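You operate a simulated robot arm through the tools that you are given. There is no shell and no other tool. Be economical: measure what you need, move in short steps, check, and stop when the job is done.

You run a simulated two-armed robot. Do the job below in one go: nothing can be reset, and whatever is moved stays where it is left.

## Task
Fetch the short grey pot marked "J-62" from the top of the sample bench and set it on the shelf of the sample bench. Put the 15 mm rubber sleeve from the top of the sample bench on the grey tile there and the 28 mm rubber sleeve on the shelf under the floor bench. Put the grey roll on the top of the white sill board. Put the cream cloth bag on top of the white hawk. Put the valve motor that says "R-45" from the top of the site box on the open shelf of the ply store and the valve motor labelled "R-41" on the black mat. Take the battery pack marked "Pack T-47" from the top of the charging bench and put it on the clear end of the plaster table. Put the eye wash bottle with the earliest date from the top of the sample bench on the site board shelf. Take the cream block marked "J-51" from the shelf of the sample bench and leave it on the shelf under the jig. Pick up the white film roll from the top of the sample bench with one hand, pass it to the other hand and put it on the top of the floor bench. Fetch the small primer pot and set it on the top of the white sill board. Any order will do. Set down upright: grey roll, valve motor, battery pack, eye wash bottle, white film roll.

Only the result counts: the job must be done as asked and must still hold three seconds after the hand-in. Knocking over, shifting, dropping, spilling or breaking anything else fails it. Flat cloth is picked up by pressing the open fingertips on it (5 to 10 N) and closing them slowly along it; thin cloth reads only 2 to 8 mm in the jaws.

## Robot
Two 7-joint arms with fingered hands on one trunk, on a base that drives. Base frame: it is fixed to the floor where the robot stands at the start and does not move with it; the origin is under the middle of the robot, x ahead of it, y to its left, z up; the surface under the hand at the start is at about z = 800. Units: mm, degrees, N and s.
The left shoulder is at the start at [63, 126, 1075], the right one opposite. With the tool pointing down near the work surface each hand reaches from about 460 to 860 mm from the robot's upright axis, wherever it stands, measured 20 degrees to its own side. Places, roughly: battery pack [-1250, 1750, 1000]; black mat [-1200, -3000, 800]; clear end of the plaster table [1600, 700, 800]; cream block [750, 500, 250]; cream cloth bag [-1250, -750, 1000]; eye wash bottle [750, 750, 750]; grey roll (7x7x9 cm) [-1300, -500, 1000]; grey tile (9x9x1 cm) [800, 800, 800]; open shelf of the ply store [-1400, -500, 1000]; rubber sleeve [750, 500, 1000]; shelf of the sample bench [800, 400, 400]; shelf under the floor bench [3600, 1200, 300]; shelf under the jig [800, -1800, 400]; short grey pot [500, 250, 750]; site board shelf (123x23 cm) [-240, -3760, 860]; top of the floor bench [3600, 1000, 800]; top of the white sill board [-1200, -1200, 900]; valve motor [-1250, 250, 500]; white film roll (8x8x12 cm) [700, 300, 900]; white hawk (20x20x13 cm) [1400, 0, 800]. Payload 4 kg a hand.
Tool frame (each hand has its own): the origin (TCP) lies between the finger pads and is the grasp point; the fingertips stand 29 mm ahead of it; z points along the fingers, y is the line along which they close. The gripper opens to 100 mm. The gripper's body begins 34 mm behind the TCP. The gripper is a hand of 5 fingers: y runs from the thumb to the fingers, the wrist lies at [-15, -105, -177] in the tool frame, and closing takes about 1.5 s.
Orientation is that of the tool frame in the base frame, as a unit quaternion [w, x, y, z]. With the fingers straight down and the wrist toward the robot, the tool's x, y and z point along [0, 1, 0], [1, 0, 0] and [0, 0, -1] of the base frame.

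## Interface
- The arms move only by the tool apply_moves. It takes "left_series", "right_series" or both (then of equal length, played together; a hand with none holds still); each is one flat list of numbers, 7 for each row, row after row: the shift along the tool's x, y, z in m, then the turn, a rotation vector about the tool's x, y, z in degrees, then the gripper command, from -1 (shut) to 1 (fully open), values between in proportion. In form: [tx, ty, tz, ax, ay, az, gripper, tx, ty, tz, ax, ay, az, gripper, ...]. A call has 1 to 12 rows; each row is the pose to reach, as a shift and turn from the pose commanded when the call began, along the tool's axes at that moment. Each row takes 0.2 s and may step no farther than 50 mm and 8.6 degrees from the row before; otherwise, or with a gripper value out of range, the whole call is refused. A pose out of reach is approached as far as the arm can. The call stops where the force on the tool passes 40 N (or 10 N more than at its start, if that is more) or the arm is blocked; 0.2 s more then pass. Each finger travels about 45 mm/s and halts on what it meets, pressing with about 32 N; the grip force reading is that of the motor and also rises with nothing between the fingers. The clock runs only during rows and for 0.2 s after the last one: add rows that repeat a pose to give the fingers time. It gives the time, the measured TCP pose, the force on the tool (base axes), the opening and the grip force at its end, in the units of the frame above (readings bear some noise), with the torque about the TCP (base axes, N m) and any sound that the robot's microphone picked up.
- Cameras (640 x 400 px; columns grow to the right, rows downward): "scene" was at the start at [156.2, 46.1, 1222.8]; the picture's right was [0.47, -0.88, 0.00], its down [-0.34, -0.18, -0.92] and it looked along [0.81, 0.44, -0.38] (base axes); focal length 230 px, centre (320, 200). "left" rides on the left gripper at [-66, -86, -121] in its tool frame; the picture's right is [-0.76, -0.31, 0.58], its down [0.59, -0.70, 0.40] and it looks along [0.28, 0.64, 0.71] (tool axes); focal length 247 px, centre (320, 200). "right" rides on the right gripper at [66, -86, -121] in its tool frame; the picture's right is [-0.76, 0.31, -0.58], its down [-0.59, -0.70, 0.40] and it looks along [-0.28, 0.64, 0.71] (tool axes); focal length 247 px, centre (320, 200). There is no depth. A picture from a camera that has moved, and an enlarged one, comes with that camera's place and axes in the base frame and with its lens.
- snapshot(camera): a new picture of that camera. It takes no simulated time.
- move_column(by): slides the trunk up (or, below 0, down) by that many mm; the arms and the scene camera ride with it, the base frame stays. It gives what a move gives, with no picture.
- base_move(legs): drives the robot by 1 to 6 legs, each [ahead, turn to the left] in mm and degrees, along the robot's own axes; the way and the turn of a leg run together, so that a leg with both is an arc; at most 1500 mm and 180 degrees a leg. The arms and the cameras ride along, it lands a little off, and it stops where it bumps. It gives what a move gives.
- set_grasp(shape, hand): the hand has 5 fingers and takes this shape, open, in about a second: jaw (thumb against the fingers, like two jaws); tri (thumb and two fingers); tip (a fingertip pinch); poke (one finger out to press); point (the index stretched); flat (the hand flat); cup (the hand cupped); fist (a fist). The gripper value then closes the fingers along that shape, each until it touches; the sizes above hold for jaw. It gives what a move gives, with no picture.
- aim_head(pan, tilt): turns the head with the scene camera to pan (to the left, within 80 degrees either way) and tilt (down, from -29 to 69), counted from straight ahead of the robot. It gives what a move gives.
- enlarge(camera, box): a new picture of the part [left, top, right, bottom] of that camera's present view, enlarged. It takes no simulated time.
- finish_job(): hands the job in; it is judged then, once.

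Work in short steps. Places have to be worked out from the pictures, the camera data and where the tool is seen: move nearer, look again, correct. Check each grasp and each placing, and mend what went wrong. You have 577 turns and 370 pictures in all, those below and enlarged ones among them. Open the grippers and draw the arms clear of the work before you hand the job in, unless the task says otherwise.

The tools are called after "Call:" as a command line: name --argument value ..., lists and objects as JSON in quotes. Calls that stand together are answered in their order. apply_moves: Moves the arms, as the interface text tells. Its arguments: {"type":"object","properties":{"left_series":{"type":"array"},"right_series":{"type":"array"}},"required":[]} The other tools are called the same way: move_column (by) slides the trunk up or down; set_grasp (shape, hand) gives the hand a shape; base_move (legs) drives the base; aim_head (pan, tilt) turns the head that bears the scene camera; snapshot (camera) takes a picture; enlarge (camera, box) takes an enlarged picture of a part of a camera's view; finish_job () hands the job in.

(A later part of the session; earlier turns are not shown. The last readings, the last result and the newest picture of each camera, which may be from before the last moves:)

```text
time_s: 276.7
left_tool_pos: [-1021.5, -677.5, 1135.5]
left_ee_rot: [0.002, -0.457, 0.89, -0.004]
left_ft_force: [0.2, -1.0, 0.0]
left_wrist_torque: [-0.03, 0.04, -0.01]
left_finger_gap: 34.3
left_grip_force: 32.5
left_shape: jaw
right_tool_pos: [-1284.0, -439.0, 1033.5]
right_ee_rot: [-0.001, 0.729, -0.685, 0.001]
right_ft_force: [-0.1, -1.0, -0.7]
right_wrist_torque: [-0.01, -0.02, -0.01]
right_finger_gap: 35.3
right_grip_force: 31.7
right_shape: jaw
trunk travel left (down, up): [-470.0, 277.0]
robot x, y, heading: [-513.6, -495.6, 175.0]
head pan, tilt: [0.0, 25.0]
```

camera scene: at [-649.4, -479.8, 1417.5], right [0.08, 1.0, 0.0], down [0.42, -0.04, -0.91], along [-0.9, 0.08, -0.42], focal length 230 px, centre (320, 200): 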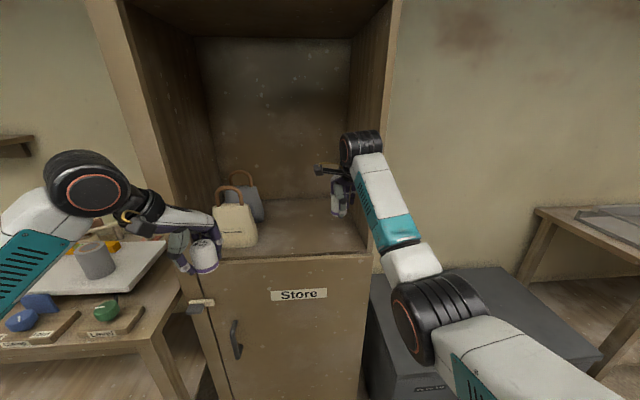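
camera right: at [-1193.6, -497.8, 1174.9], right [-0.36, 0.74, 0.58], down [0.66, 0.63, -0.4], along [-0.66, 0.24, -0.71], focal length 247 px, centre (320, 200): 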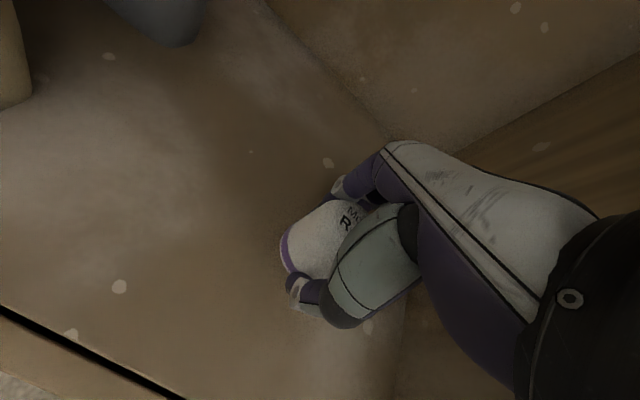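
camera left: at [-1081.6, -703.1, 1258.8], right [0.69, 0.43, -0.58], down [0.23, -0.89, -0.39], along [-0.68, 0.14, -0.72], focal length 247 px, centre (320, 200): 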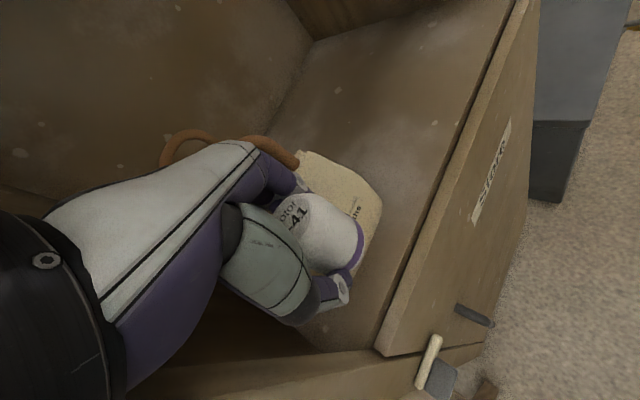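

Call:
apply_moves --right_series '[0, 0, 0.002, 0, 0, 0, -1, 0, 0, 0.004, 0, 0, 0, -1, 0, 0, 0.005, 0, 0, 0, -1]'

Call:
snapshot --camera "right"

```text
time_s: 277.5
left_tool_pos: [-1021.2, -678.6, 1136.7]
left_ee_rot: [0.002, -0.457, 0.89, -0.005]
left_ft_force: [-0.5, 0.0, 0.1]
left_wrist_torque: [0.01, -0.01, 0.0]
left_finger_gap: 34.3
left_grip_force: 32.3
left_shape: jaw
right_tool_pos: [-1282.8, -437.7, 1030.0]
right_ee_rot: [-0.001, 0.729, -0.684, 0.001]
right_ft_force: [0.4, 0.2, -0.2]
right_wrist_torque: [0.04, 0.01, -0.04]
right_finger_gap: 35.0
right_grip_force: 31.3
right_shape: jaw
right hand out of reach, approached as far as the arm can: row 2
trunk travel left (down, up): [-470.0, 277.0]
robot x, y, heading: [-516.0, -494.9, 175.0]
head pan, tilt: [0.0, 25.0]
```

```text
232 pictures are left
camera right: at [-1193.1, -497.0, 1149.7], right [-0.36, 0.74, 0.58], down [0.67, 0.63, -0.4], along [-0.66, 0.24, -0.72], focal length 247 px, centre (320, 200)
```

right: 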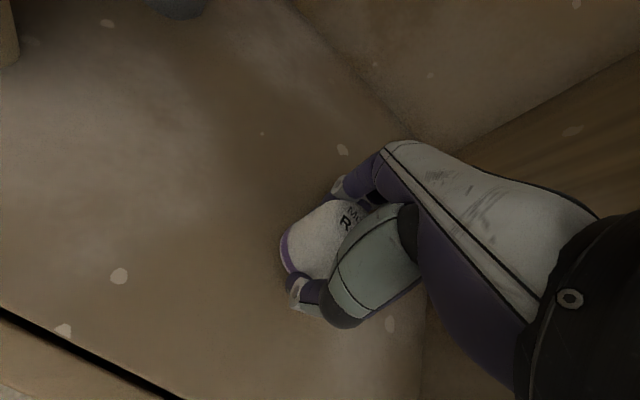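

Still no contact; shelf likely at ≈990. Continue.

Call:
apply_moves --right_series '[0, -0.004, 0.003, 0, 0, 0, -1, 0, -0.006, 0.005, 0, 0, 0, -1, 0, -0.006, 0.007, 0, 0, 0, -1]'

```text
time_s: 278.3
left_tool_pos: [-1020.4, -678.3, 1137.7]
left_ee_rot: [0.002, -0.457, 0.889, -0.004]
left_ft_force: [-0.3, -0.3, -1.1]
left_wrist_torque: [0.03, 0.02, 0.01]
left_finger_gap: 34.0
left_grip_force: 31.7
left_shape: jaw
right_tool_pos: [-1278.9, -436.9, 1028.0]
right_ee_rot: [0.002, 0.73, -0.684, -0.003]
right_ft_force: [-3.4, -0.9, 18.2]
right_wrist_torque: [-0.01, 0.13, 0.05]
right_finger_gap: 36.1
right_grip_force: 32.3
right_shape: jaw
trunk travel left (down, up): [-470.0, 277.0]
robot x, y, heading: [-521.9, -495.8, 175.3]
head pan, tilt: [0.0, 25.0]
```

Contact. Release and rise.

Call:
apply_moves --right_series '[0, 0, -0.004, 0, 0, 0, -0.8, 0, 0, -0.004, 0, 0, 0, -0.5, 0, 0, -0.004, 0, 0, 0, -0.2, 0, 0, -0.004, 0, 0, 0, 0.1, 0, 0, -0.004, 0, 0, 0, 0.4, 0, 0, -0.004, 0, 0, 0, 0.4, 0, 0, -0.03, 0, 0, 0, 0.4, 0, 0, -0.07, 0, 0, 0, 0.4, 0, 0, -0.1, 0, 0, 0, 0.4]'

Call:
snapshot --camera "right"

```text
time_s: 280.3
left_tool_pos: [-1020.8, -677.6, 1136.0]
left_ee_rot: [0.002, -0.457, 0.889, -0.003]
left_ft_force: [-0.5, 0.1, -0.4]
left_wrist_torque: [0.04, 0.02, -0.01]
left_finger_gap: 34.1
left_grip_force: 32.6
left_shape: jaw
right_tool_pos: [-1278.7, -436.5, 1123.4]
right_ee_rot: [-0.002, 0.729, -0.684, 0.001]
right_ft_force: [0.8, 1.1, -0.6]
right_wrist_torque: [0.02, -0.01, 0.01]
right_finger_gap: 69.9
right_grip_force: 0.0
right_shape: jaw
trunk travel left (down, up): [-470.0, 277.0]
robot x, y, heading: [-518.7, -493.7, 175.1]
head pan, tilt: [0.0, 25.0]
```

```text
231 pictures are left
camera right: at [-1189.1, -497.0, 1243.5], right [-0.36, 0.74, 0.58], down [0.67, 0.63, -0.4], along [-0.66, 0.24, -0.72], focal length 247 px, centre (320, 200)
```

right: 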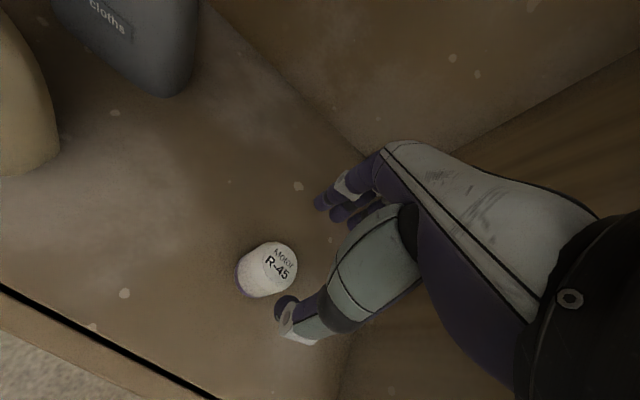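

R-45 placed. Back out and drive to the black mat area.

Call:
base_move --legs '[[-220, 0], [0, 95], [1250, 0], [1200, 0], [0, -90]]'

Call:
aim_head --pan 0 --tilt 30

Call:
snapshot --camera "scene"

```text
time_s: 298.8
left_tool_pos: [-111.9, -3500.1, 1135.2]
left_ee_rot: [-0.004, 0.943, -0.333, 0.002]
left_ft_force: [-0.7, -0.4, -1.3]
left_wrist_torque: [-0.03, -0.04, 0.0]
left_finger_gap: 33.9
left_grip_force: 31.9
left_shape: jaw
right_tool_pos: [-353.3, -3744.2, 1123.4]
right_ee_rot: [0.001, 1.0, 0.013, 0.004]
right_ft_force: [3.4, -0.3, 0.0]
right_wrist_torque: [0.07, 0.1, 0.07]
right_finger_gap: 69.5
right_grip_force: 0.0
right_shape: jaw
trunk travel left (down, up): [-470.0, 277.0]
robot x, y, heading: [-267.3, -2989.6, -98.0]
head pan, tilt: [0.0, 25.0]
stopped in leg 5: the force on the tool passed its limit at 56 N (the readings are from after the stop); the commanded pose is now the measured one
```

```text
time_s: 299.4
left_tool_pos: [-111.2, -3500.7, 1136.0]
left_ee_rot: [-0.003, 0.943, -0.334, 0.001]
left_ft_force: [0.8, -0.3, -0.8]
left_wrist_torque: [-0.03, -0.01, -0.04]
left_finger_gap: 33.9
left_grip_force: 32.3
left_shape: jaw
right_tool_pos: [-352.9, -3744.0, 1124.6]
right_ee_rot: [0.002, 1.0, 0.013, 0.004]
right_ft_force: [3.7, -0.2, -0.6]
right_wrist_torque: [0.03, 0.21, 0.06]
right_finger_gap: 69.6
right_grip_force: 0.2
right_shape: jaw
trunk travel left (down, up): [-470.0, 277.0]
robot x, y, heading: [-268.7, -2986.6, -98.2]
head pan, tilt: [0.0, 30.0]
```

```text
230 pictures are left
camera scene: at [-288.1, -3112.8, 1409.4], right [-0.99, 0.14, 0.0], down [0.07, 0.5, -0.87], along [-0.12, -0.86, -0.5], focal length 230 px, centre (320, 200)
```

scene: 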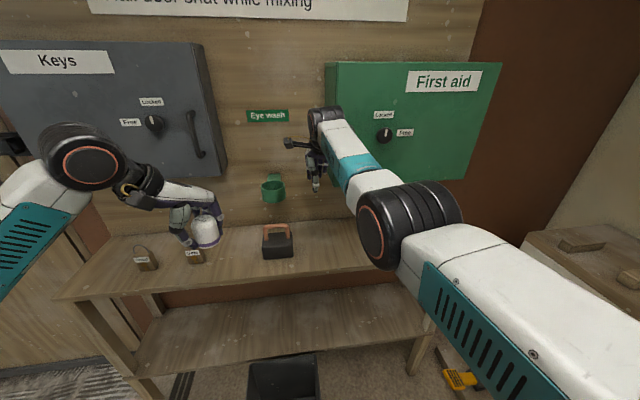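

The right hand touched the first-aid cabinet while turning. Back straight off and look.

Call:
base_move --legs '[[-250, 0]]'

Call:
snapshot --camera "scene"

```text
time_s: 300.2
left_tool_pos: [-110.6, -3501.7, 1135.9]
left_ee_rot: [-0.003, 0.943, -0.334, 0.001]
left_ft_force: [0.2, -0.4, -1.2]
left_wrist_torque: [-0.03, -0.03, -0.01]
left_finger_gap: 34.0
left_grip_force: 31.7
left_shape: jaw
right_tool_pos: [-354.7, -3744.8, 1123.8]
right_ee_rot: [0.003, 1.0, 0.013, 0.005]
right_ft_force: [1.0, -0.8, 0.1]
right_wrist_torque: [0.05, 0.03, 0.02]
right_finger_gap: 69.7
right_grip_force: 0.1
right_shape: jaw
trunk travel left (down, up): [-470.0, 277.0]
robot x, y, heading: [-264.7, -2989.0, -98.3]
head pan, tilt: [0.0, 30.0]
stopped in leg 1: the robot was blocked; the commanded pose is now the measured one
```

```text
229 pictures are left
camera scene: at [-288.5, -3113.4, 1409.4], right [-0.99, 0.14, 0.0], down [0.07, 0.5, -0.87], along [-0.12, -0.86, -0.5], focal length 230 px, centre (320, 200)
```

scene: 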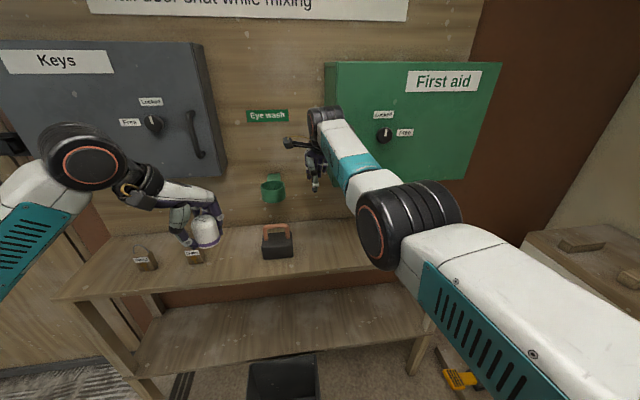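

Undo the turn slightly to free the hand, then back off.

Call:
base_move --legs '[[0, 6]]'

```text
time_s: 301.1
left_tool_pos: [-59.3, -3480.8, 1136.4]
left_ee_rot: [-0.004, 0.959, -0.284, 0.001]
left_ft_force: [0.1, 0.0, -0.8]
left_wrist_torque: [0.0, 0.0, 0.01]
left_finger_gap: 33.8
left_grip_force: 32.2
left_shape: jaw
right_tool_pos: [-273.6, -3748.7, 1125.8]
right_ee_rot: [0.001, 0.998, 0.065, 0.004]
right_ft_force: [0.0, 0.8, -0.8]
right_wrist_torque: [-0.02, 0.06, 0.0]
right_finger_gap: 69.8
right_grip_force: 0.2
right_shape: jaw
trunk travel left (down, up): [-470.0, 277.0]
robot x, y, heading: [-268.5, -2988.2, -92.1]
head pan, tilt: [0.0, 30.0]
```

Call:
base_move --legs '[[-450, 0]]'

Call:
snapshot --camera "scene"

Call:
snapshot --camera "right"

```text
time_s: 303.8
left_tool_pos: [-38.5, -3027.8, 1135.0]
left_ee_rot: [-0.003, 0.961, -0.277, 0.002]
left_ft_force: [0.0, 1.2, -0.1]
left_wrist_torque: [-0.04, 0.0, 0.0]
left_finger_gap: 33.8
left_grip_force: 32.2
left_shape: jaw
right_tool_pos: [-248.9, -3299.9, 1123.6]
right_ee_rot: [0.001, 0.997, 0.073, 0.004]
right_ft_force: [0.5, -0.1, -0.7]
right_wrist_torque: [0.0, -0.02, -0.04]
right_finger_gap: 69.7
right_grip_force: 0.0
right_shape: jaw
trunk travel left (down, up): [-470.0, 277.0]
robot x, y, heading: [-252.7, -2539.2, -91.3]
head pan, tilt: [0.0, 30.0]
```

```text
228 pictures are left
camera scene: at [-260.3, -2663.4, 1409.5], right [-1.0, 0.02, 0.0], down [0.01, 0.5, -0.87], along [-0.02, -0.87, -0.5], focal length 230 px, centre (320, 200)
```

scene: 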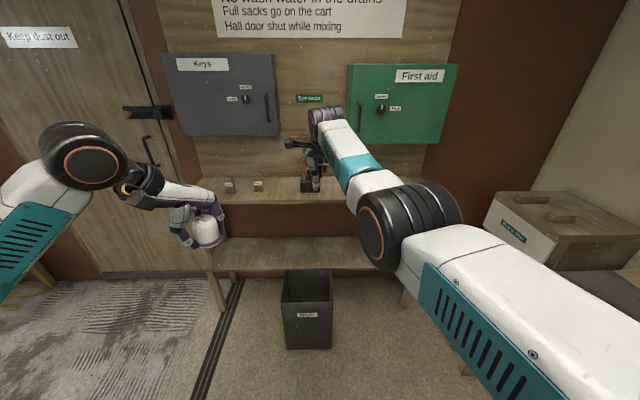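

```text
227 pictures are left
camera right: at [-198.7, -3203.4, 1245.9], right [-0.71, -0.41, 0.57], down [-0.68, 0.61, -0.41], along [-0.18, -0.68, -0.71], focal length 247 px, centre (320, 200)
```

right: 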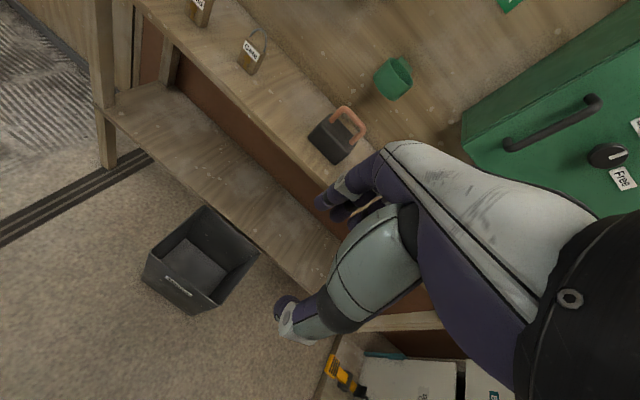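

All intact. Retract the right arm and turn right in place to find the black mat.

Call:
apply_moves --right_series '[0, -0.045, 0, 0, 0, 0, 0.4, 0, -0.09, 0, 0, 0, 0, 0.4, 0, -0.135, 0, 0, 0, 0, 0.4, 0, -0.18, 0, 0, 0, 0, 0.4, 0, -0.22, 0, 0, 0, 0, 0.4]'

Call:
base_move --legs '[[0, -70]]'

Call:
snapshot --camera "scene"

```text
time_s: 305.0
left_tool_pos: [-39.0, -3028.1, 1135.2]
left_ee_rot: [-0.004, 0.961, -0.277, 0.001]
left_ft_force: [0.5, -0.6, -1.8]
left_wrist_torque: [-0.02, 0.0, 0.01]
left_finger_gap: 33.9
left_grip_force: 32.0
left_shape: jaw
right_tool_pos: [-279.4, -3079.9, 1122.6]
right_ee_rot: [0.002, 0.997, 0.073, 0.005]
right_ft_force: [-0.4, 1.0, 0.1]
right_wrist_torque: [0.0, -0.02, -0.03]
right_finger_gap: 70.2
right_grip_force: 0.1
right_shape: jaw
trunk travel left (down, up): [-470.0, 277.0]
robot x, y, heading: [-254.1, -2539.5, -91.0]
head pan, tilt: [0.0, 30.0]
```

```text
time_s: 308.6
left_tool_pos: [-654.3, -2895.6, 1135.3]
left_ee_rot: [0.002, -0.616, 0.788, -0.003]
left_ft_force: [0.7, -0.4, -1.2]
left_wrist_torque: [0.0, -0.02, 0.03]
left_finger_gap: 33.8
left_grip_force: 31.8
left_shape: jaw
right_tool_pos: [-778.2, -2682.6, 1122.4]
right_ee_rot: [0.004, 0.85, -0.526, 0.003]
right_ft_force: [0.5, -0.1, -0.2]
right_wrist_torque: [-0.02, 0.02, -0.03]
right_finger_gap: 69.8
right_grip_force: 0.0
right_shape: jaw
trunk travel left (down, up): [-470.0, 277.0]
robot x, y, heading: [-255.3, -2540.3, -163.3]
head pan, tilt: [0.0, 30.0]
```

```text
226 pictures are left
camera scene: at [-380.0, -2574.0, 1409.4], right [-0.29, 0.96, 0.0], down [0.48, 0.15, -0.87], along [-0.83, -0.25, -0.5], focal length 230 px, centre (320, 200)
```

scene: 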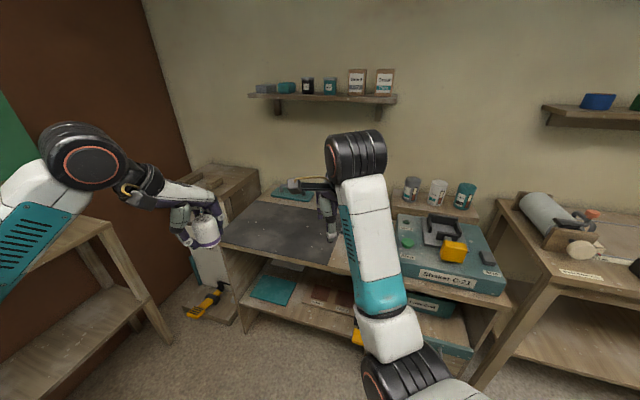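

The black mat is on the drawer bench around (-1100,-2950). Reposition to face it.

Call:
base_move --legs '[[0, 73], [270, 0], [0, -88]]'

Call:
aim_head --pan 10 --tilt 35

Call:
snapshot --camera "scene"

Call:
snapshot --camera "left"

```text
time_s: 317.5
left_tool_pos: [-744.4, -3045.2, 1134.4]
left_ee_rot: [0.002, -0.501, 0.865, -0.004]
left_ft_force: [-0.4, 0.8, -1.0]
left_wrist_torque: [0.01, -0.02, 0.01]
left_finger_gap: 33.7
left_grip_force: 32.2
left_shape: jaw
right_tool_pos: [-806.8, -2806.2, 1122.8]
right_ee_rot: [0.004, 0.77, -0.638, 0.003]
right_ft_force: [-0.2, -0.9, 0.1]
right_wrist_torque: [0.05, 0.02, 0.04]
right_finger_gap: 69.8
right_grip_force: 0.1
right_shape: jaw
trunk travel left (down, up): [-470.0, 277.0]
robot x, y, heading: [-263.4, -2806.6, -178.8]
head pan, tilt: [0.0, 30.0]
```

```text
time_s: 318.2
left_tool_pos: [-743.6, -3043.9, 1136.0]
left_ee_rot: [0.003, -0.5, 0.866, -0.004]
left_ft_force: [-0.5, -0.7, -1.0]
left_wrist_torque: [0.0, -0.02, -0.04]
left_finger_gap: 33.8
left_grip_force: 31.6
left_shape: jaw
right_tool_pos: [-806.5, -2806.3, 1121.3]
right_ee_rot: [0.004, 0.77, -0.638, 0.002]
right_ft_force: [0.3, 0.3, -0.6]
right_wrist_torque: [-0.02, 0.01, 0.0]
right_finger_gap: 70.0
right_grip_force: 0.1
right_shape: jaw
trunk travel left (down, up): [-470.0, 277.0]
robot x, y, heading: [-263.1, -2809.6, -179.2]
head pan, tilt: [10.0, 35.0]
```

```text
225 pictures are left
camera scene: at [-389.6, -2825.5, 1401.6], right [-0.19, 0.98, 0.0], down [0.56, 0.11, -0.82], along [-0.8, -0.16, -0.57], focal length 230 px, centre (320, 200)
```

scene: 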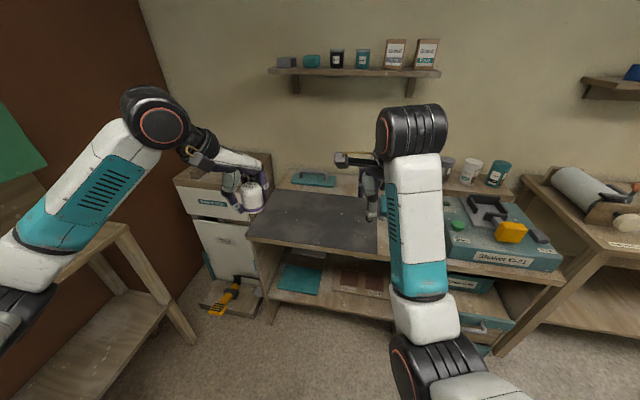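

```text
224 pictures are left
camera left: at [-638.3, -3030.5, 1257.9], right [0.65, 0.5, -0.57], down [0.32, -0.86, -0.39], along [-0.69, 0.07, -0.72], focal length 247 px, centre (320, 200)
```

left: 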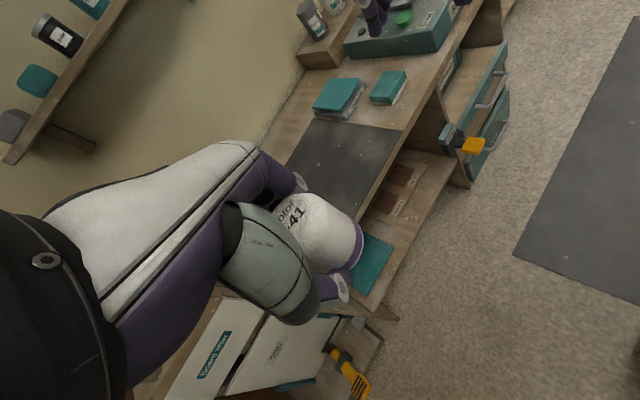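

Mat z≈743, centre (-1150,-2955). Drive 200 forward and lower the trunk 250.

Call:
base_move --legs '[[200, 0]]'

Call:
move_column --by -230

Call:
snapshot --camera "left"

Call:
snapshot --camera "scene"

```text
time_s: 319.9
left_tool_pos: [-944.5, -3049.7, 1136.0]
left_ee_rot: [0.002, -0.502, 0.865, -0.004]
left_ft_force: [0.2, 0.6, -1.6]
left_wrist_torque: [-0.01, -0.04, 0.02]
left_finger_gap: 33.5
left_grip_force: 31.8
left_shape: jaw
right_tool_pos: [-1007.2, -2810.8, 1121.7]
right_ee_rot: [0.004, 0.77, -0.638, 0.002]
right_ft_force: [-0.1, -0.1, -0.6]
right_wrist_torque: [0.01, -0.01, 0.0]
right_finger_gap: 69.8
right_grip_force: 0.1
right_shape: jaw
trunk travel left (down, up): [-470.0, 277.0]
robot x, y, heading: [-461.2, -2814.1, -178.7]
head pan, tilt: [10.0, 35.0]
```

```text
time_s: 322.3
left_tool_pos: [-943.9, -3048.0, 906.7]
left_ee_rot: [0.001, -0.501, 0.865, -0.004]
left_ft_force: [0.6, 0.9, -1.0]
left_wrist_torque: [0.0, 0.01, -0.01]
left_finger_gap: 33.6
left_grip_force: 32.4
left_shape: jaw
right_tool_pos: [-1009.2, -2810.9, 880.9]
right_ee_rot: [0.0, 0.77, -0.638, 0.009]
right_ft_force: [1.1, -0.1, 1.8]
right_wrist_torque: [0.03, 0.02, 0.0]
right_finger_gap: 70.0
right_grip_force: 0.1
right_shape: jaw
trunk travel left (down, up): [-240.0, 507.0]
robot x, y, heading: [-462.9, -2814.6, -179.2]
head pan, tilt: [10.0, 35.0]
```

```text
223 pictures are left
camera left: at [-837.1, -3034.9, 1028.3], right [0.65, 0.5, -0.57], down [0.32, -0.86, -0.39], along [-0.69, 0.07, -0.72], focal length 247 px, centre (320, 200)
```

left: 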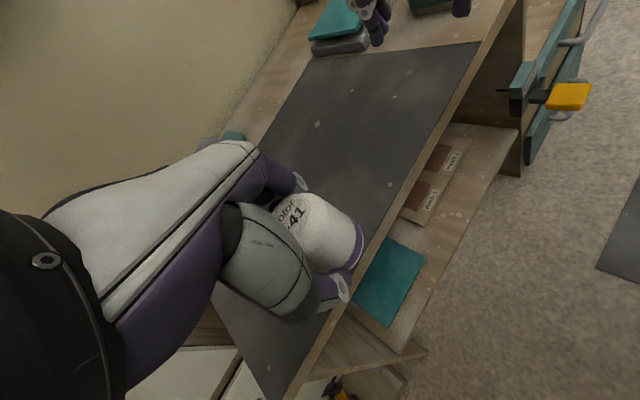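

```text
222 pictures are left
camera scene: at [-640.8, -2830.5, 1167.1], right [-0.19, 0.98, 0.0], down [0.56, 0.11, -0.82], along [-0.8, -0.16, -0.57], focal length 230 px, centre (320, 200)
```

scene: 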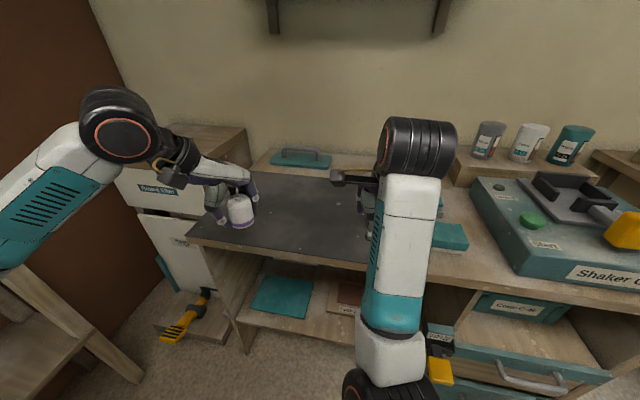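

Move over the mat (-1110,-2990) and lower to ~795.

Call:
apply_moves --left_series '[0.008, 0.043, 0, 0, 0, 0, -1, 0.016, 0.086, 0, 0, 0, 0, -1, 0.024, 0.13, 0.02, 0, 0, 0, -1, 0.032, 0.172, 0.04, 0, 0, 0, -1, 0.032, 0.172, 0.08, 0, 0, 0, -1, 0.032, 0.172, 0.11, 0, 0, 0, -1]'

Call:
snapshot --camera "left"

```text
time_s: 323.7
left_tool_pos: [-1105.5, -2992.6, 793.3]
left_ee_rot: [0.002, -0.502, 0.865, -0.004]
left_ft_force: [0.1, -0.2, -0.5]
left_wrist_torque: [-0.01, 0.0, 0.01]
left_finger_gap: 33.8
left_grip_force: 32.1
left_shape: jaw
right_tool_pos: [-1008.6, -2811.3, 880.4]
right_ee_rot: [-0.002, 0.77, -0.638, 0.01]
right_ft_force: [0.3, -0.2, 0.4]
right_wrist_torque: [0.01, 0.0, 0.02]
right_finger_gap: 69.8
right_grip_force: 0.0
right_shape: jaw
trunk travel left (down, up): [-240.0, 507.0]
robot x, y, heading: [-462.8, -2810.2, -178.9]
head pan, tilt: [10.0, 35.0]
```

```text
221 pictures are left
camera left: at [-999.6, -2978.2, 915.6], right [0.65, 0.5, -0.57], down [0.32, -0.86, -0.39], along [-0.69, 0.07, -0.72], focal length 247 px, centre (320, 200)
```

left: 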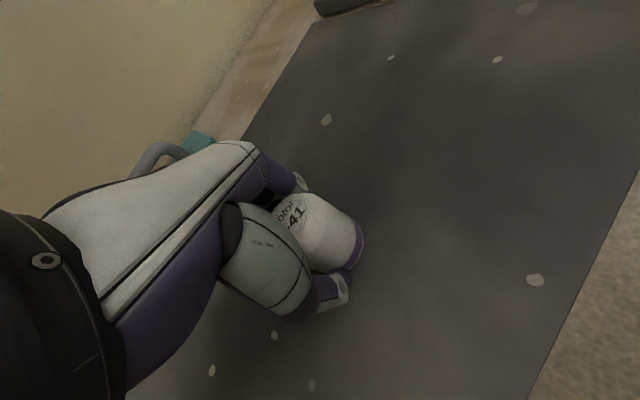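

Call:
apply_moves --left_series '[0, 0, 0.006, 0, 0, 0, -1, 0, 0, 0.011, 0, 0, 0, -1, 0, 0, 0.014, 0, 0, 0, -1]'

Call:
apply_moves --left_series '[0, 0, 0.003, 0, 0, 0, -1, 0, 0, 0.005, 0, 0, 0, -1, 0, 0, 0.006, 0, 0, 0, -1]'

```text
time_s: 324.5
left_tool_pos: [-1105.8, -2992.6, 788.4]
left_ee_rot: [-0.004, -0.502, 0.865, 0.002]
left_ft_force: [5.1, -1.7, 38.2]
left_wrist_torque: [-0.17, -0.45, -0.06]
left_finger_gap: 35.9
left_grip_force: 31.9
left_shape: jaw
right_tool_pos: [-1005.9, -2809.4, 883.2]
right_ee_rot: [0.001, 0.771, -0.637, 0.007]
right_ft_force: [0.5, -0.6, -0.3]
right_wrist_torque: [0.03, 0.0, 0.0]
right_finger_gap: 69.7
right_grip_force: 0.0
right_shape: jaw
trunk travel left (down, up): [-240.0, 507.0]
robot x, y, heading: [-462.0, -2817.6, -178.8]
head pan, tilt: [10.0, 35.0]
```

```text
time_s: 324.9
left_tool_pos: [-1111.0, -2992.8, 789.4]
left_ee_rot: [-0.007, -0.502, 0.865, 0.005]
left_ft_force: [4.7, -2.2, 18.9]
left_wrist_torque: [-0.16, -0.48, -0.06]
left_finger_gap: 35.6
left_grip_force: 31.7
left_shape: jaw
right_tool_pos: [-1006.7, -2812.0, 881.1]
right_ee_rot: [0.0, 0.771, -0.637, 0.009]
right_ft_force: [-0.2, -0.6, 0.5]
right_wrist_torque: [0.01, -0.04, 0.03]
right_finger_gap: 70.0
right_grip_force: 0.1
right_shape: jaw
trunk travel left (down, up): [-240.0, 507.0]
robot x, y, heading: [-461.4, -2814.1, -178.8]
head pan, tilt: [10.0, 35.0]
stopped in row 2 (left hand): the force on the tool passed its limit at 50 N (the readings are from after the stop); the commanded pose is now the measured one
```

Firm contact at 789. Ease up, open and rise.

Call:
apply_moves --left_series '[0, 0, -0.002, 0, 0, 0, -0.9, 0, 0, -0.002, 0, 0, 0, -0.6, 0, 0, -0.002, 0, 0, 0, -0.3, 0, 0, -0.002, 0, 0, 0, 0, 0, 0, -0.002, 0, 0, 0, 0.3, 0, 0, -0.002, 0, 0, 0, 0.4, 0, 0, -0.03, 0, 0, 0, 0.4, 0, 0, -0.07, 0, 0, 0, 0.4, 0, 0, -0.11, 0, 0, 0, 0.4]'

Call:
snapshot --camera "left"

```text
time_s: 326.9
left_tool_pos: [-1107.5, -2993.8, 897.0]
left_ee_rot: [-0.002, -0.503, 0.864, 0.0]
left_ft_force: [-0.1, 0.6, 0.6]
left_wrist_torque: [0.01, 0.01, 0.0]
left_finger_gap: 70.0
left_grip_force: 0.0
left_shape: jaw
right_tool_pos: [-1008.5, -2811.1, 881.1]
right_ee_rot: [-0.002, 0.77, -0.638, 0.01]
right_ft_force: [-0.1, -0.4, -0.2]
right_wrist_torque: [0.02, 0.01, 0.01]
right_finger_gap: 69.9
right_grip_force: 0.0
right_shape: jaw
trunk travel left (down, up): [-240.0, 507.0]
robot x, y, heading: [-463.4, -2813.7, -178.9]
head pan, tilt: [10.0, 35.0]
```

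```text
220 pictures are left
camera left: at [-1000.8, -2980.5, 1018.5], right [0.64, 0.5, -0.58], down [0.32, -0.86, -0.4], along [-0.7, 0.07, -0.71], focal length 247 px, centre (320, 200)
```

left: 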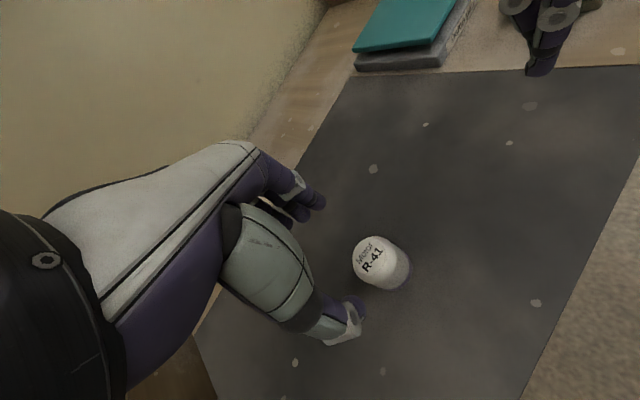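

R-41 stands on the mat. Back off, raise the trunk and go to the store for the bag.

Call:
base_move --legs '[[-230, 0]]'

Call:
move_column --by 240

Call:
base_move --legs '[[0, -91], [1050, 0], [1000, 0], [0, 90]]'

Call:
aim_head --pan 0 --tilt 22

Call:
snapshot --camera "scene"

```text
time_s: 328.6
left_tool_pos: [-882.1, -2985.9, 897.7]
left_ee_rot: [-0.003, -0.499, 0.867, 0.001]
left_ft_force: [0.1, -0.3, -0.4]
left_wrist_torque: [0.01, 0.0, 0.03]
left_finger_gap: 70.1
left_grip_force: 0.0
left_shape: jaw
right_tool_pos: [-780.8, -2801.1, 880.8]
right_ee_rot: [-0.001, 0.767, -0.641, 0.009]
right_ft_force: [1.8, -0.1, 0.1]
right_wrist_torque: [0.01, 0.0, 0.02]
right_finger_gap: 70.0
right_grip_force: 0.2
right_shape: jaw
trunk travel left (down, up): [-240.0, 507.0]
robot x, y, heading: [-232.7, -2808.7, -179.4]
head pan, tilt: [10.0, 35.0]
```

```text
time_s: 331.1
left_tool_pos: [-882.3, -2985.8, 1136.7]
left_ee_rot: [-0.002, -0.499, 0.867, 0.002]
left_ft_force: [1.0, 0.0, 0.3]
left_wrist_torque: [0.03, 0.01, 0.01]
left_finger_gap: 70.0
left_grip_force: 0.0
left_shape: jaw
right_tool_pos: [-780.8, -2802.4, 1120.7]
right_ee_rot: [-0.001, 0.768, -0.64, 0.009]
right_ft_force: [0.2, 0.1, -0.5]
right_wrist_torque: [0.02, 0.0, 0.02]
right_finger_gap: 69.9
right_grip_force: 0.1
right_shape: jaw
trunk travel left (down, up): [-480.0, 267.0]
robot x, y, heading: [-238.4, -2805.1, -179.4]
head pan, tilt: [10.0, 35.0]
```

```text
time_s: 349.1
left_tool_pos: [-780.1, -876.6, 1138.2]
left_ee_rot: [-0.003, -0.443, 0.897, 0.002]
left_ft_force: [-0.6, 0.1, 0.3]
left_wrist_torque: [-0.03, 0.01, 0.03]
left_finger_gap: 69.7
left_grip_force: 0.1
left_shape: jaw
right_tool_pos: [-657.1, -707.2, 1121.3]
right_ee_rot: [0.0, 0.726, -0.688, 0.009]
right_ft_force: [0.5, -1.8, -0.4]
right_wrist_torque: [0.03, -0.01, 0.02]
right_finger_gap: 70.0
right_grip_force: 0.0
right_shape: jaw
trunk travel left (down, up): [-480.0, 267.0]
robot x, y, heading: [-114.8, -782.9, 173.4]
head pan, tilt: [10.0, 35.0]
```

```text
time_s: 349.8
left_tool_pos: [-781.0, -877.2, 1138.2]
left_ee_rot: [-0.003, -0.443, 0.896, 0.003]
left_ft_force: [0.0, -0.1, -0.7]
left_wrist_torque: [0.0, 0.0, -0.02]
left_finger_gap: 69.8
left_grip_force: 0.1
left_shape: jaw
right_tool_pos: [-656.1, -707.9, 1120.7]
right_ee_rot: [-0.001, 0.726, -0.687, 0.009]
right_ft_force: [0.2, -0.3, 0.1]
right_wrist_torque: [-0.03, -0.04, 0.0]
right_finger_gap: 69.6
right_grip_force: 0.0
right_shape: jaw
trunk travel left (down, up): [-480.0, 267.0]
robot x, y, heading: [-111.8, -784.9, 173.3]
head pan, tilt: [0.0, 22.0]
```

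```text
219 pictures are left
camera scene: at [-246.6, -767.5, 1432.2], right [0.11, 0.99, 0.0], down [0.37, -0.04, -0.93], along [-0.92, 0.11, -0.38], focal length 230 px, centre (320, 200)
```

scene: 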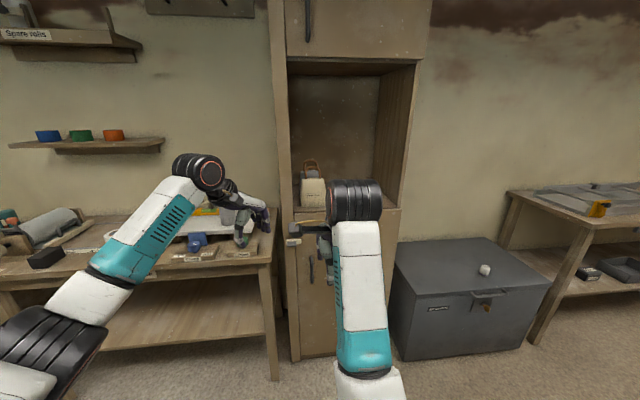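

Retract the left hand first.

Call:
apply_moves --left_series '[-0.021, -0.036, 0, 0, 0, 0, 0.4, -0.042, -0.072, 0, 0, 0, 0, 0.4, -0.064, -0.107, 0, 0, 0, 0, 0.4, -0.085, -0.143, 0, 0, 0, 0, 0.4, -0.106, -0.179, 0, 0, 0, 0, 0.4, -0.127, -0.214, 0, 0, 0, 0, 0.4]'

```text
time_s: 351.2
left_tool_pos: [-531.4, -907.4, 1136.2]
left_ee_rot: [-0.004, -0.443, 0.896, 0.002]
left_ft_force: [-0.1, -0.1, -0.7]
left_wrist_torque: [0.0, 0.04, -0.01]
left_finger_gap: 69.7
left_grip_force: 0.1
left_shape: jaw
right_tool_pos: [-655.0, -707.1, 1121.7]
right_ee_rot: [-0.001, 0.726, -0.688, 0.009]
right_ft_force: [-0.1, 0.2, -0.1]
right_wrist_torque: [0.04, -0.01, -0.01]
right_finger_gap: 70.0
right_grip_force: 0.0
right_shape: jaw
trunk travel left (down, up): [-480.0, 267.0]
robot x, y, heading: [-115.3, -782.1, 173.3]
head pan, tilt: [0.0, 22.0]
```

Raise the right hand and drive forward 420.

Call:
apply_moves --right_series '[0, 0, -0.04, 0, 0, 0, 0.4, 0, 0, -0.08, 0, 0, 0, 0.4, 0, 0, -0.12, 0, 0, 0, 0.4]'

Call:
base_move --legs '[[420, 0]]'

Call:
snapshot --camera "right"

Call:
snapshot --camera "scene"

```text
time_s: 352.0
left_tool_pos: [-530.8, -908.1, 1136.2]
left_ee_rot: [-0.003, -0.443, 0.896, 0.003]
left_ft_force: [-0.1, 0.1, -0.4]
left_wrist_torque: [0.0, 0.01, 0.01]
left_finger_gap: 69.9
left_grip_force: 0.1
left_shape: jaw
right_tool_pos: [-693.2, -709.5, 1221.3]
right_ee_rot: [0.0, 0.726, -0.688, 0.008]
right_ft_force: [0.3, 0.6, -0.2]
right_wrist_torque: [0.02, 0.01, 0.0]
right_finger_gap: 69.5
right_grip_force: 0.1
right_shape: jaw
right hand out of reach, approached as far as the arm can: row 2, 3
trunk travel left (down, up): [-480.0, 267.0]
robot x, y, heading: [-116.3, -788.5, 173.2]
head pan, tilt: [0.0, 22.0]
```

```text
time_s: 354.6
left_tool_pos: [-947.1, -856.2, 1135.2]
left_ee_rot: [-0.003, -0.442, 0.897, 0.001]
left_ft_force: [0.2, 0.0, -0.1]
left_wrist_torque: [-0.02, 0.01, 0.0]
left_finger_gap: 69.9
left_grip_force: 0.1
left_shape: jaw
right_tool_pos: [-1107.5, -658.8, 1220.8]
right_ee_rot: [0.0, 0.725, -0.689, 0.009]
right_ft_force: [-0.1, -0.1, 0.6]
right_wrist_torque: [-0.02, -0.02, 0.0]
right_finger_gap: 70.0
right_grip_force: 0.1
right_shape: jaw
trunk travel left (down, up): [-480.0, 267.0]
robot x, y, heading: [-526.6, -735.4, 173.4]
head pan, tilt: [0.0, 22.0]
```

```text
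218 pictures are left
camera right: at [-1019.3, -717.8, 1343.9], right [-0.35, 0.75, 0.56], down [0.68, 0.62, -0.4], along [-0.65, 0.24, -0.72], focal length 247 px, centre (320, 200)
```

right: 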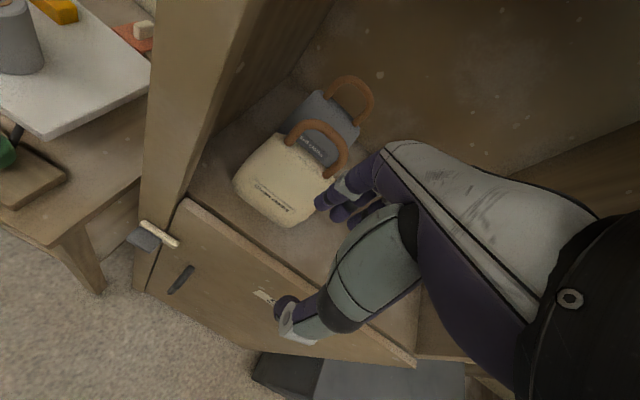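

```text
217 pictures are left
camera scene: at [-660.2, -718.8, 1432.2], right [0.12, 0.99, 0.0], down [0.37, -0.04, -0.93], along [-0.92, 0.11, -0.38], focal length 230 px, centre (320, 200)
```

scene: 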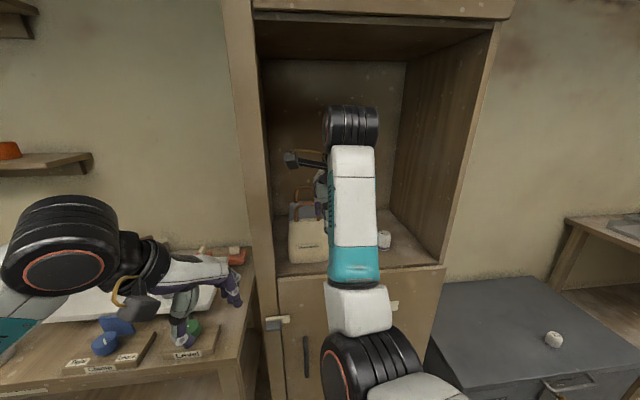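

Call:
enlarge --camera "scene" --box '[260, 150, 360, 280]'

Call:
enlarge --camera "right" --box '[210, 60, 410, 240]'

```text
3.08 times, centred on (310, 215) of scene
camera zoom: at [-660.2, -718.8, 1432.2], right [0.12, 0.99, 0.0], down [0.37, -0.04, -0.93], along [-0.92, 0.11, -0.38], focal length 709 px, centre (351, 154)
```

zoom: 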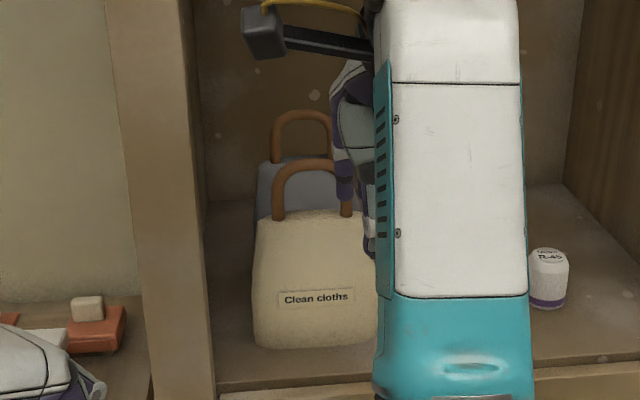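

```text
2.22 times, centred on (310, 150) of right
camera zoom: at [-1019.3, -717.8, 1343.9], right [-0.35, 0.75, 0.56], down [0.68, 0.62, -0.4], along [-0.65, 0.24, -0.72], focal length 549 px, centre (342, 311)
```

zoom: 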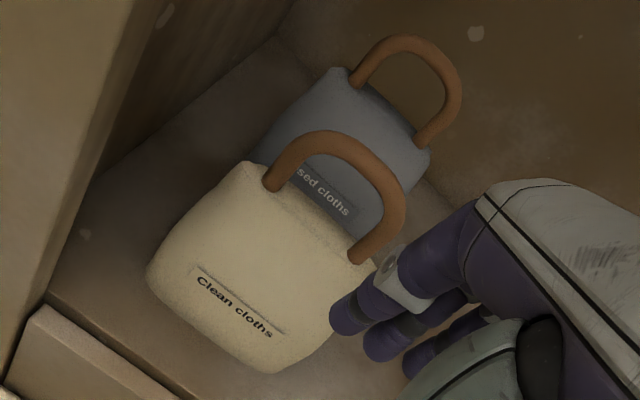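

Handle apex ≈(-1245,-686,1185), body top ≈1133. Move above the handle, keeping tips clear.

Call:
apply_moves --right_series '[0.004, 0.03, -0.02, 0, 0, 0, 0.4, 0.009, 0.065, -0.025, 0, 0, 0, 0.4, 0.014, 0.1, -0.025, 0, 0, 0, 0.4, 0.019, 0.139, -0.025, 0, 0, 0, 0.4]'

Call:
snapshot --camera "right"

```text
time_s: 355.6
left_tool_pos: [-946.3, -857.2, 1136.1]
left_ee_rot: [-0.004, -0.441, 0.897, 0.001]
left_ft_force: [-0.7, -0.3, -0.1]
left_wrist_torque: [0.01, -0.01, -0.03]
left_finger_gap: 70.2
left_grip_force: 0.0
left_shape: jaw
right_tool_pos: [-1243.8, -684.4, 1247.2]
right_ee_rot: [0.001, 0.724, -0.69, 0.009]
right_ft_force: [-0.3, 0.1, -0.3]
right_wrist_torque: [0.02, -0.02, 0.02]
right_finger_gap: 69.9
right_grip_force: 0.0
right_shape: jaw
trunk travel left (down, up): [-480.0, 267.0]
robot x, y, heading: [-525.8, -735.4, 173.2]
head pan, tilt: [0.0, 22.0]
```

```text
214 pictures are left
camera right: at [-1157.0, -744.3, 1370.7], right [-0.35, 0.75, 0.56], down [0.68, 0.62, -0.4], along [-0.65, 0.24, -0.72], focal length 247 px, centre (320, 200)
```

right: 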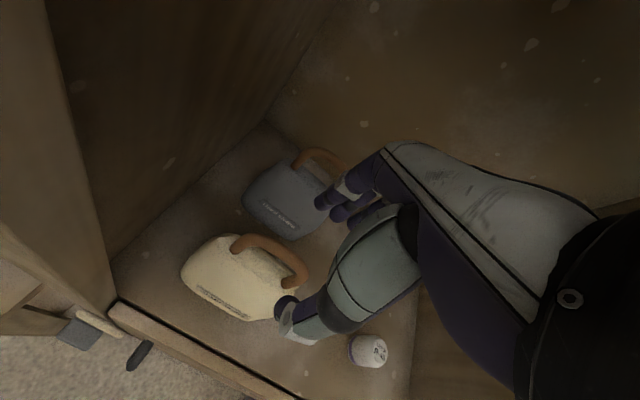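

Handle mid ≈(-1252,-684). Descend over it.

Call:
apply_moves --right_series '[0, 0.008, 0.03, 0, 0, 0, 0.4, 0, 0.008, 0.055, 0, 0, 0, 0.4, 0, 0.008, 0.073, 0, 0, 0, 0.4]'

Call:
snapshot --camera "right"

Call:
enlarge --camera "scene" --box '[240, 130, 400, 280]'

```text
time_s: 356.4
left_tool_pos: [-945.7, -857.9, 1136.7]
left_ee_rot: [-0.003, -0.442, 0.897, 0.002]
left_ft_force: [0.0, -0.2, 1.0]
left_wrist_torque: [-0.03, -0.01, 0.03]
left_finger_gap: 70.0
left_grip_force: 0.1
left_shape: jaw
right_tool_pos: [-1251.8, -685.6, 1173.1]
right_ee_rot: [0.001, 0.725, -0.689, 0.008]
right_ft_force: [0.6, -0.2, 0.4]
right_wrist_torque: [0.01, 0.02, 0.02]
right_finger_gap: 70.1
right_grip_force: 0.0
right_shape: jaw
trunk travel left (down, up): [-480.0, 267.0]
robot x, y, heading: [-527.7, -737.2, 173.3]
head pan, tilt: [0.0, 22.0]
```

```text
213 pictures are left
camera right: at [-1163.9, -745.6, 1296.1], right [-0.35, 0.75, 0.56], down [0.68, 0.62, -0.4], along [-0.65, 0.24, -0.72], focal length 247 px, centre (320, 200)
```

right: 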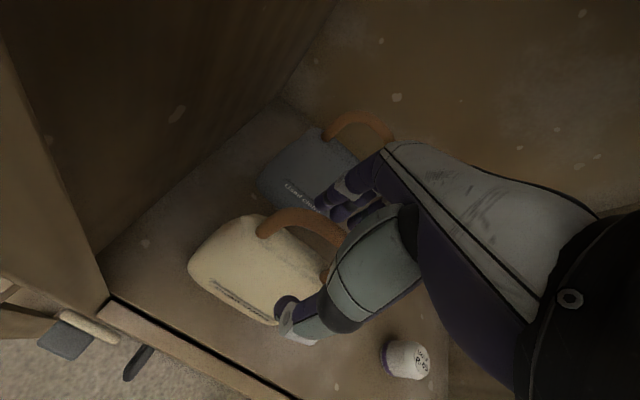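

```text
2.67 times, centred on (320, 205) of scene
camera zoom: at [-659.8, -718.8, 1432.2], right [0.12, 0.99, 0.0], down [0.37, -0.04, -0.93], along [-0.92, 0.11, -0.38], focal length 615 px, centre (320, 187)
```

zoom: 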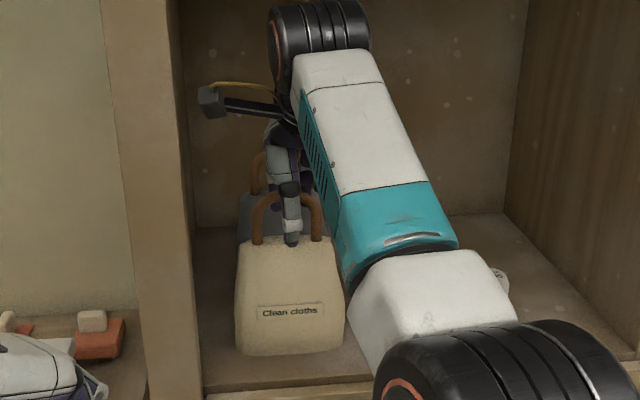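

Thumb and fingers straddle the handle. Close.

Call:
apply_moves --right_series '[0, 0, 0, 0, 0, 0, 0, 0, 0, 0, 0, 0, 0, -0.4, 0, 0, 0, 0, 0, 0, -0.7, 0, 0, 0, 0, 0, 0, -1, 0, 0, 0, 0, 0, 0, -1, 0, 0, 0, 0, 0, 0, -1, 0, 0, 0, 0, 0, 0, -1, 0, 0, 0, 0, 0, 0, -1]'

Call:
snapshot --camera "right"

```text
time_s: 358.2
left_tool_pos: [-945.7, -857.7, 1135.7]
left_ee_rot: [-0.003, -0.441, 0.898, 0.002]
left_ft_force: [-0.1, -0.5, 0.4]
left_wrist_torque: [0.03, 0.0, -0.03]
left_finger_gap: 70.1
left_grip_force: 0.1
left_shape: jaw
right_tool_pos: [-1252.5, -687.5, 1173.5]
right_ee_rot: [0.0, 0.724, -0.689, 0.008]
right_ft_force: [0.3, 0.7, -0.3]
right_wrist_torque: [-0.04, 0.06, -0.01]
right_finger_gap: 0.0
right_grip_force: 32.1
right_shape: jaw
trunk travel left (down, up): [-480.0, 267.0]
robot x, y, heading: [-526.3, -739.0, 173.1]
head pan, tilt: [0.0, 22.0]
```

```text
211 pictures are left
camera right: at [-1163.9, -745.6, 1296.3], right [-0.35, 0.75, 0.56], down [0.68, 0.62, -0.4], along [-0.65, 0.24, -0.72], focal length 247 px, centre (320, 200)
```

right: 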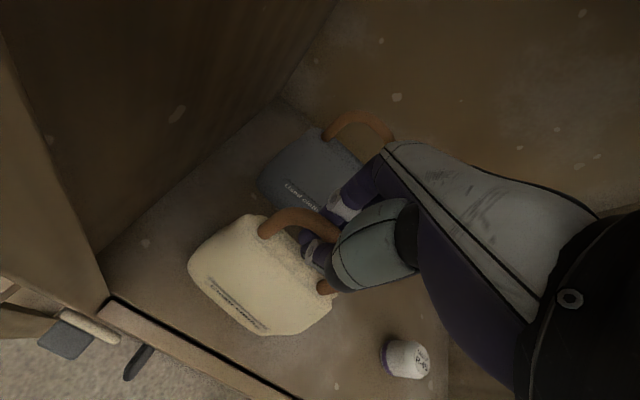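

Fingers closed through the loop below the handle. Reopen, raise 10 mm, and pinch the band itself.

Call:
apply_moves --right_series '[0, 0, 0, 0, 0, 0, -0.4, 0, 0, 0, 0, 0, 0, 0, 0, 0, 0, 0, 0, 0, 0, 0, 0, 0, 0, 0, 0, 0, 0, 0, -0.012, 0, 0, 0, 0, 0, 0, -0.012, 0, 0, 0, -0.4, 0, 0, -0.012, 0, 0, 0, -0.8, 0, 0, -0.012, 0, 0, 0, -1, 0, 0, -0.012, 0, 0, 0, -1, 0, 0, -0.012, 0, 0, 0, -1]'

Call:
snapshot --camera "right"

```text
time_s: 360.4
left_tool_pos: [-945.0, -858.5, 1136.1]
left_ee_rot: [-0.003, -0.442, 0.897, 0.002]
left_ft_force: [-0.6, 0.3, 0.6]
left_wrist_torque: [-0.01, 0.01, -0.01]
left_finger_gap: 70.0
left_grip_force: 0.0
left_shape: jaw
right_tool_pos: [-1251.5, -686.1, 1186.1]
right_ee_rot: [0.0, 0.725, -0.688, 0.009]
right_ft_force: [0.2, -0.3, 0.5]
right_wrist_torque: [-0.05, 0.02, -0.04]
right_finger_gap: 0.0
right_grip_force: 31.7
right_shape: jaw
trunk travel left (down, up): [-480.0, 267.0]
robot x, y, heading: [-530.4, -734.0, 173.3]
head pan, tilt: [0.0, 22.0]
```

```text
210 pictures are left
camera right: at [-1164.5, -745.2, 1308.3], right [-0.35, 0.75, 0.56], down [0.68, 0.62, -0.4], along [-0.65, 0.24, -0.72], focal length 247 px, centre (320, 200)
```

right: 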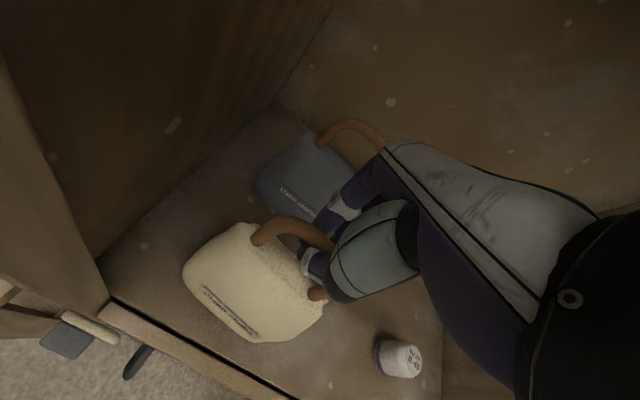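

Still closed to 0. Try a small lift to see whether the loop hooks.

Call:
apply_moves --right_series '[0, 0, -0.01, 0, 0, 0, -1, 0, 0, -0.02, 0, 0, 0, -1, 0, 0, -0.03, 0, 0, 0, -1]'

Call:
snapshot --camera "right"

```text
time_s: 361.2
left_tool_pos: [-946.2, -857.6, 1136.8]
left_ee_rot: [-0.002, -0.442, 0.897, 0.002]
left_ft_force: [-0.2, -1.3, 1.1]
left_wrist_torque: [0.01, -0.03, -0.01]
left_finger_gap: 69.7
left_grip_force: 0.0
left_shape: jaw
right_tool_pos: [-1251.8, -683.7, 1214.8]
right_ee_rot: [0.001, 0.724, -0.689, 0.009]
right_ft_force: [0.4, 0.7, -2.9]
right_wrist_torque: [-0.02, 0.05, -0.01]
right_finger_gap: 0.0
right_grip_force: 31.7
right_shape: jaw
trunk travel left (down, up): [-480.0, 267.0]
robot x, y, heading: [-527.4, -737.2, 173.3]
head pan, tilt: [0.0, 22.0]
```

```text
209 pictures are left
camera right: at [-1164.3, -744.1, 1337.8], right [-0.35, 0.75, 0.56], down [0.68, 0.62, -0.4], along [-0.65, 0.24, -0.72], focal length 247 px, centre (320, 200)
```

right: 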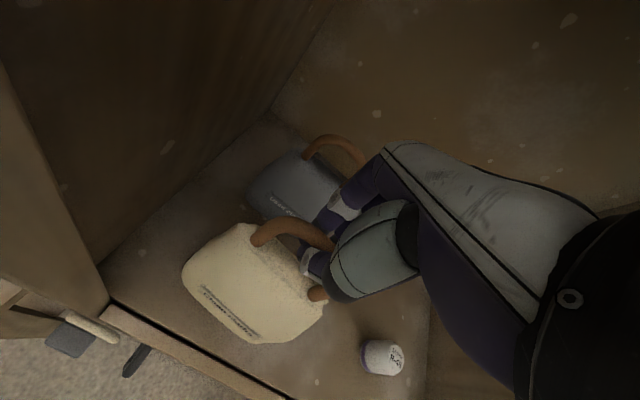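

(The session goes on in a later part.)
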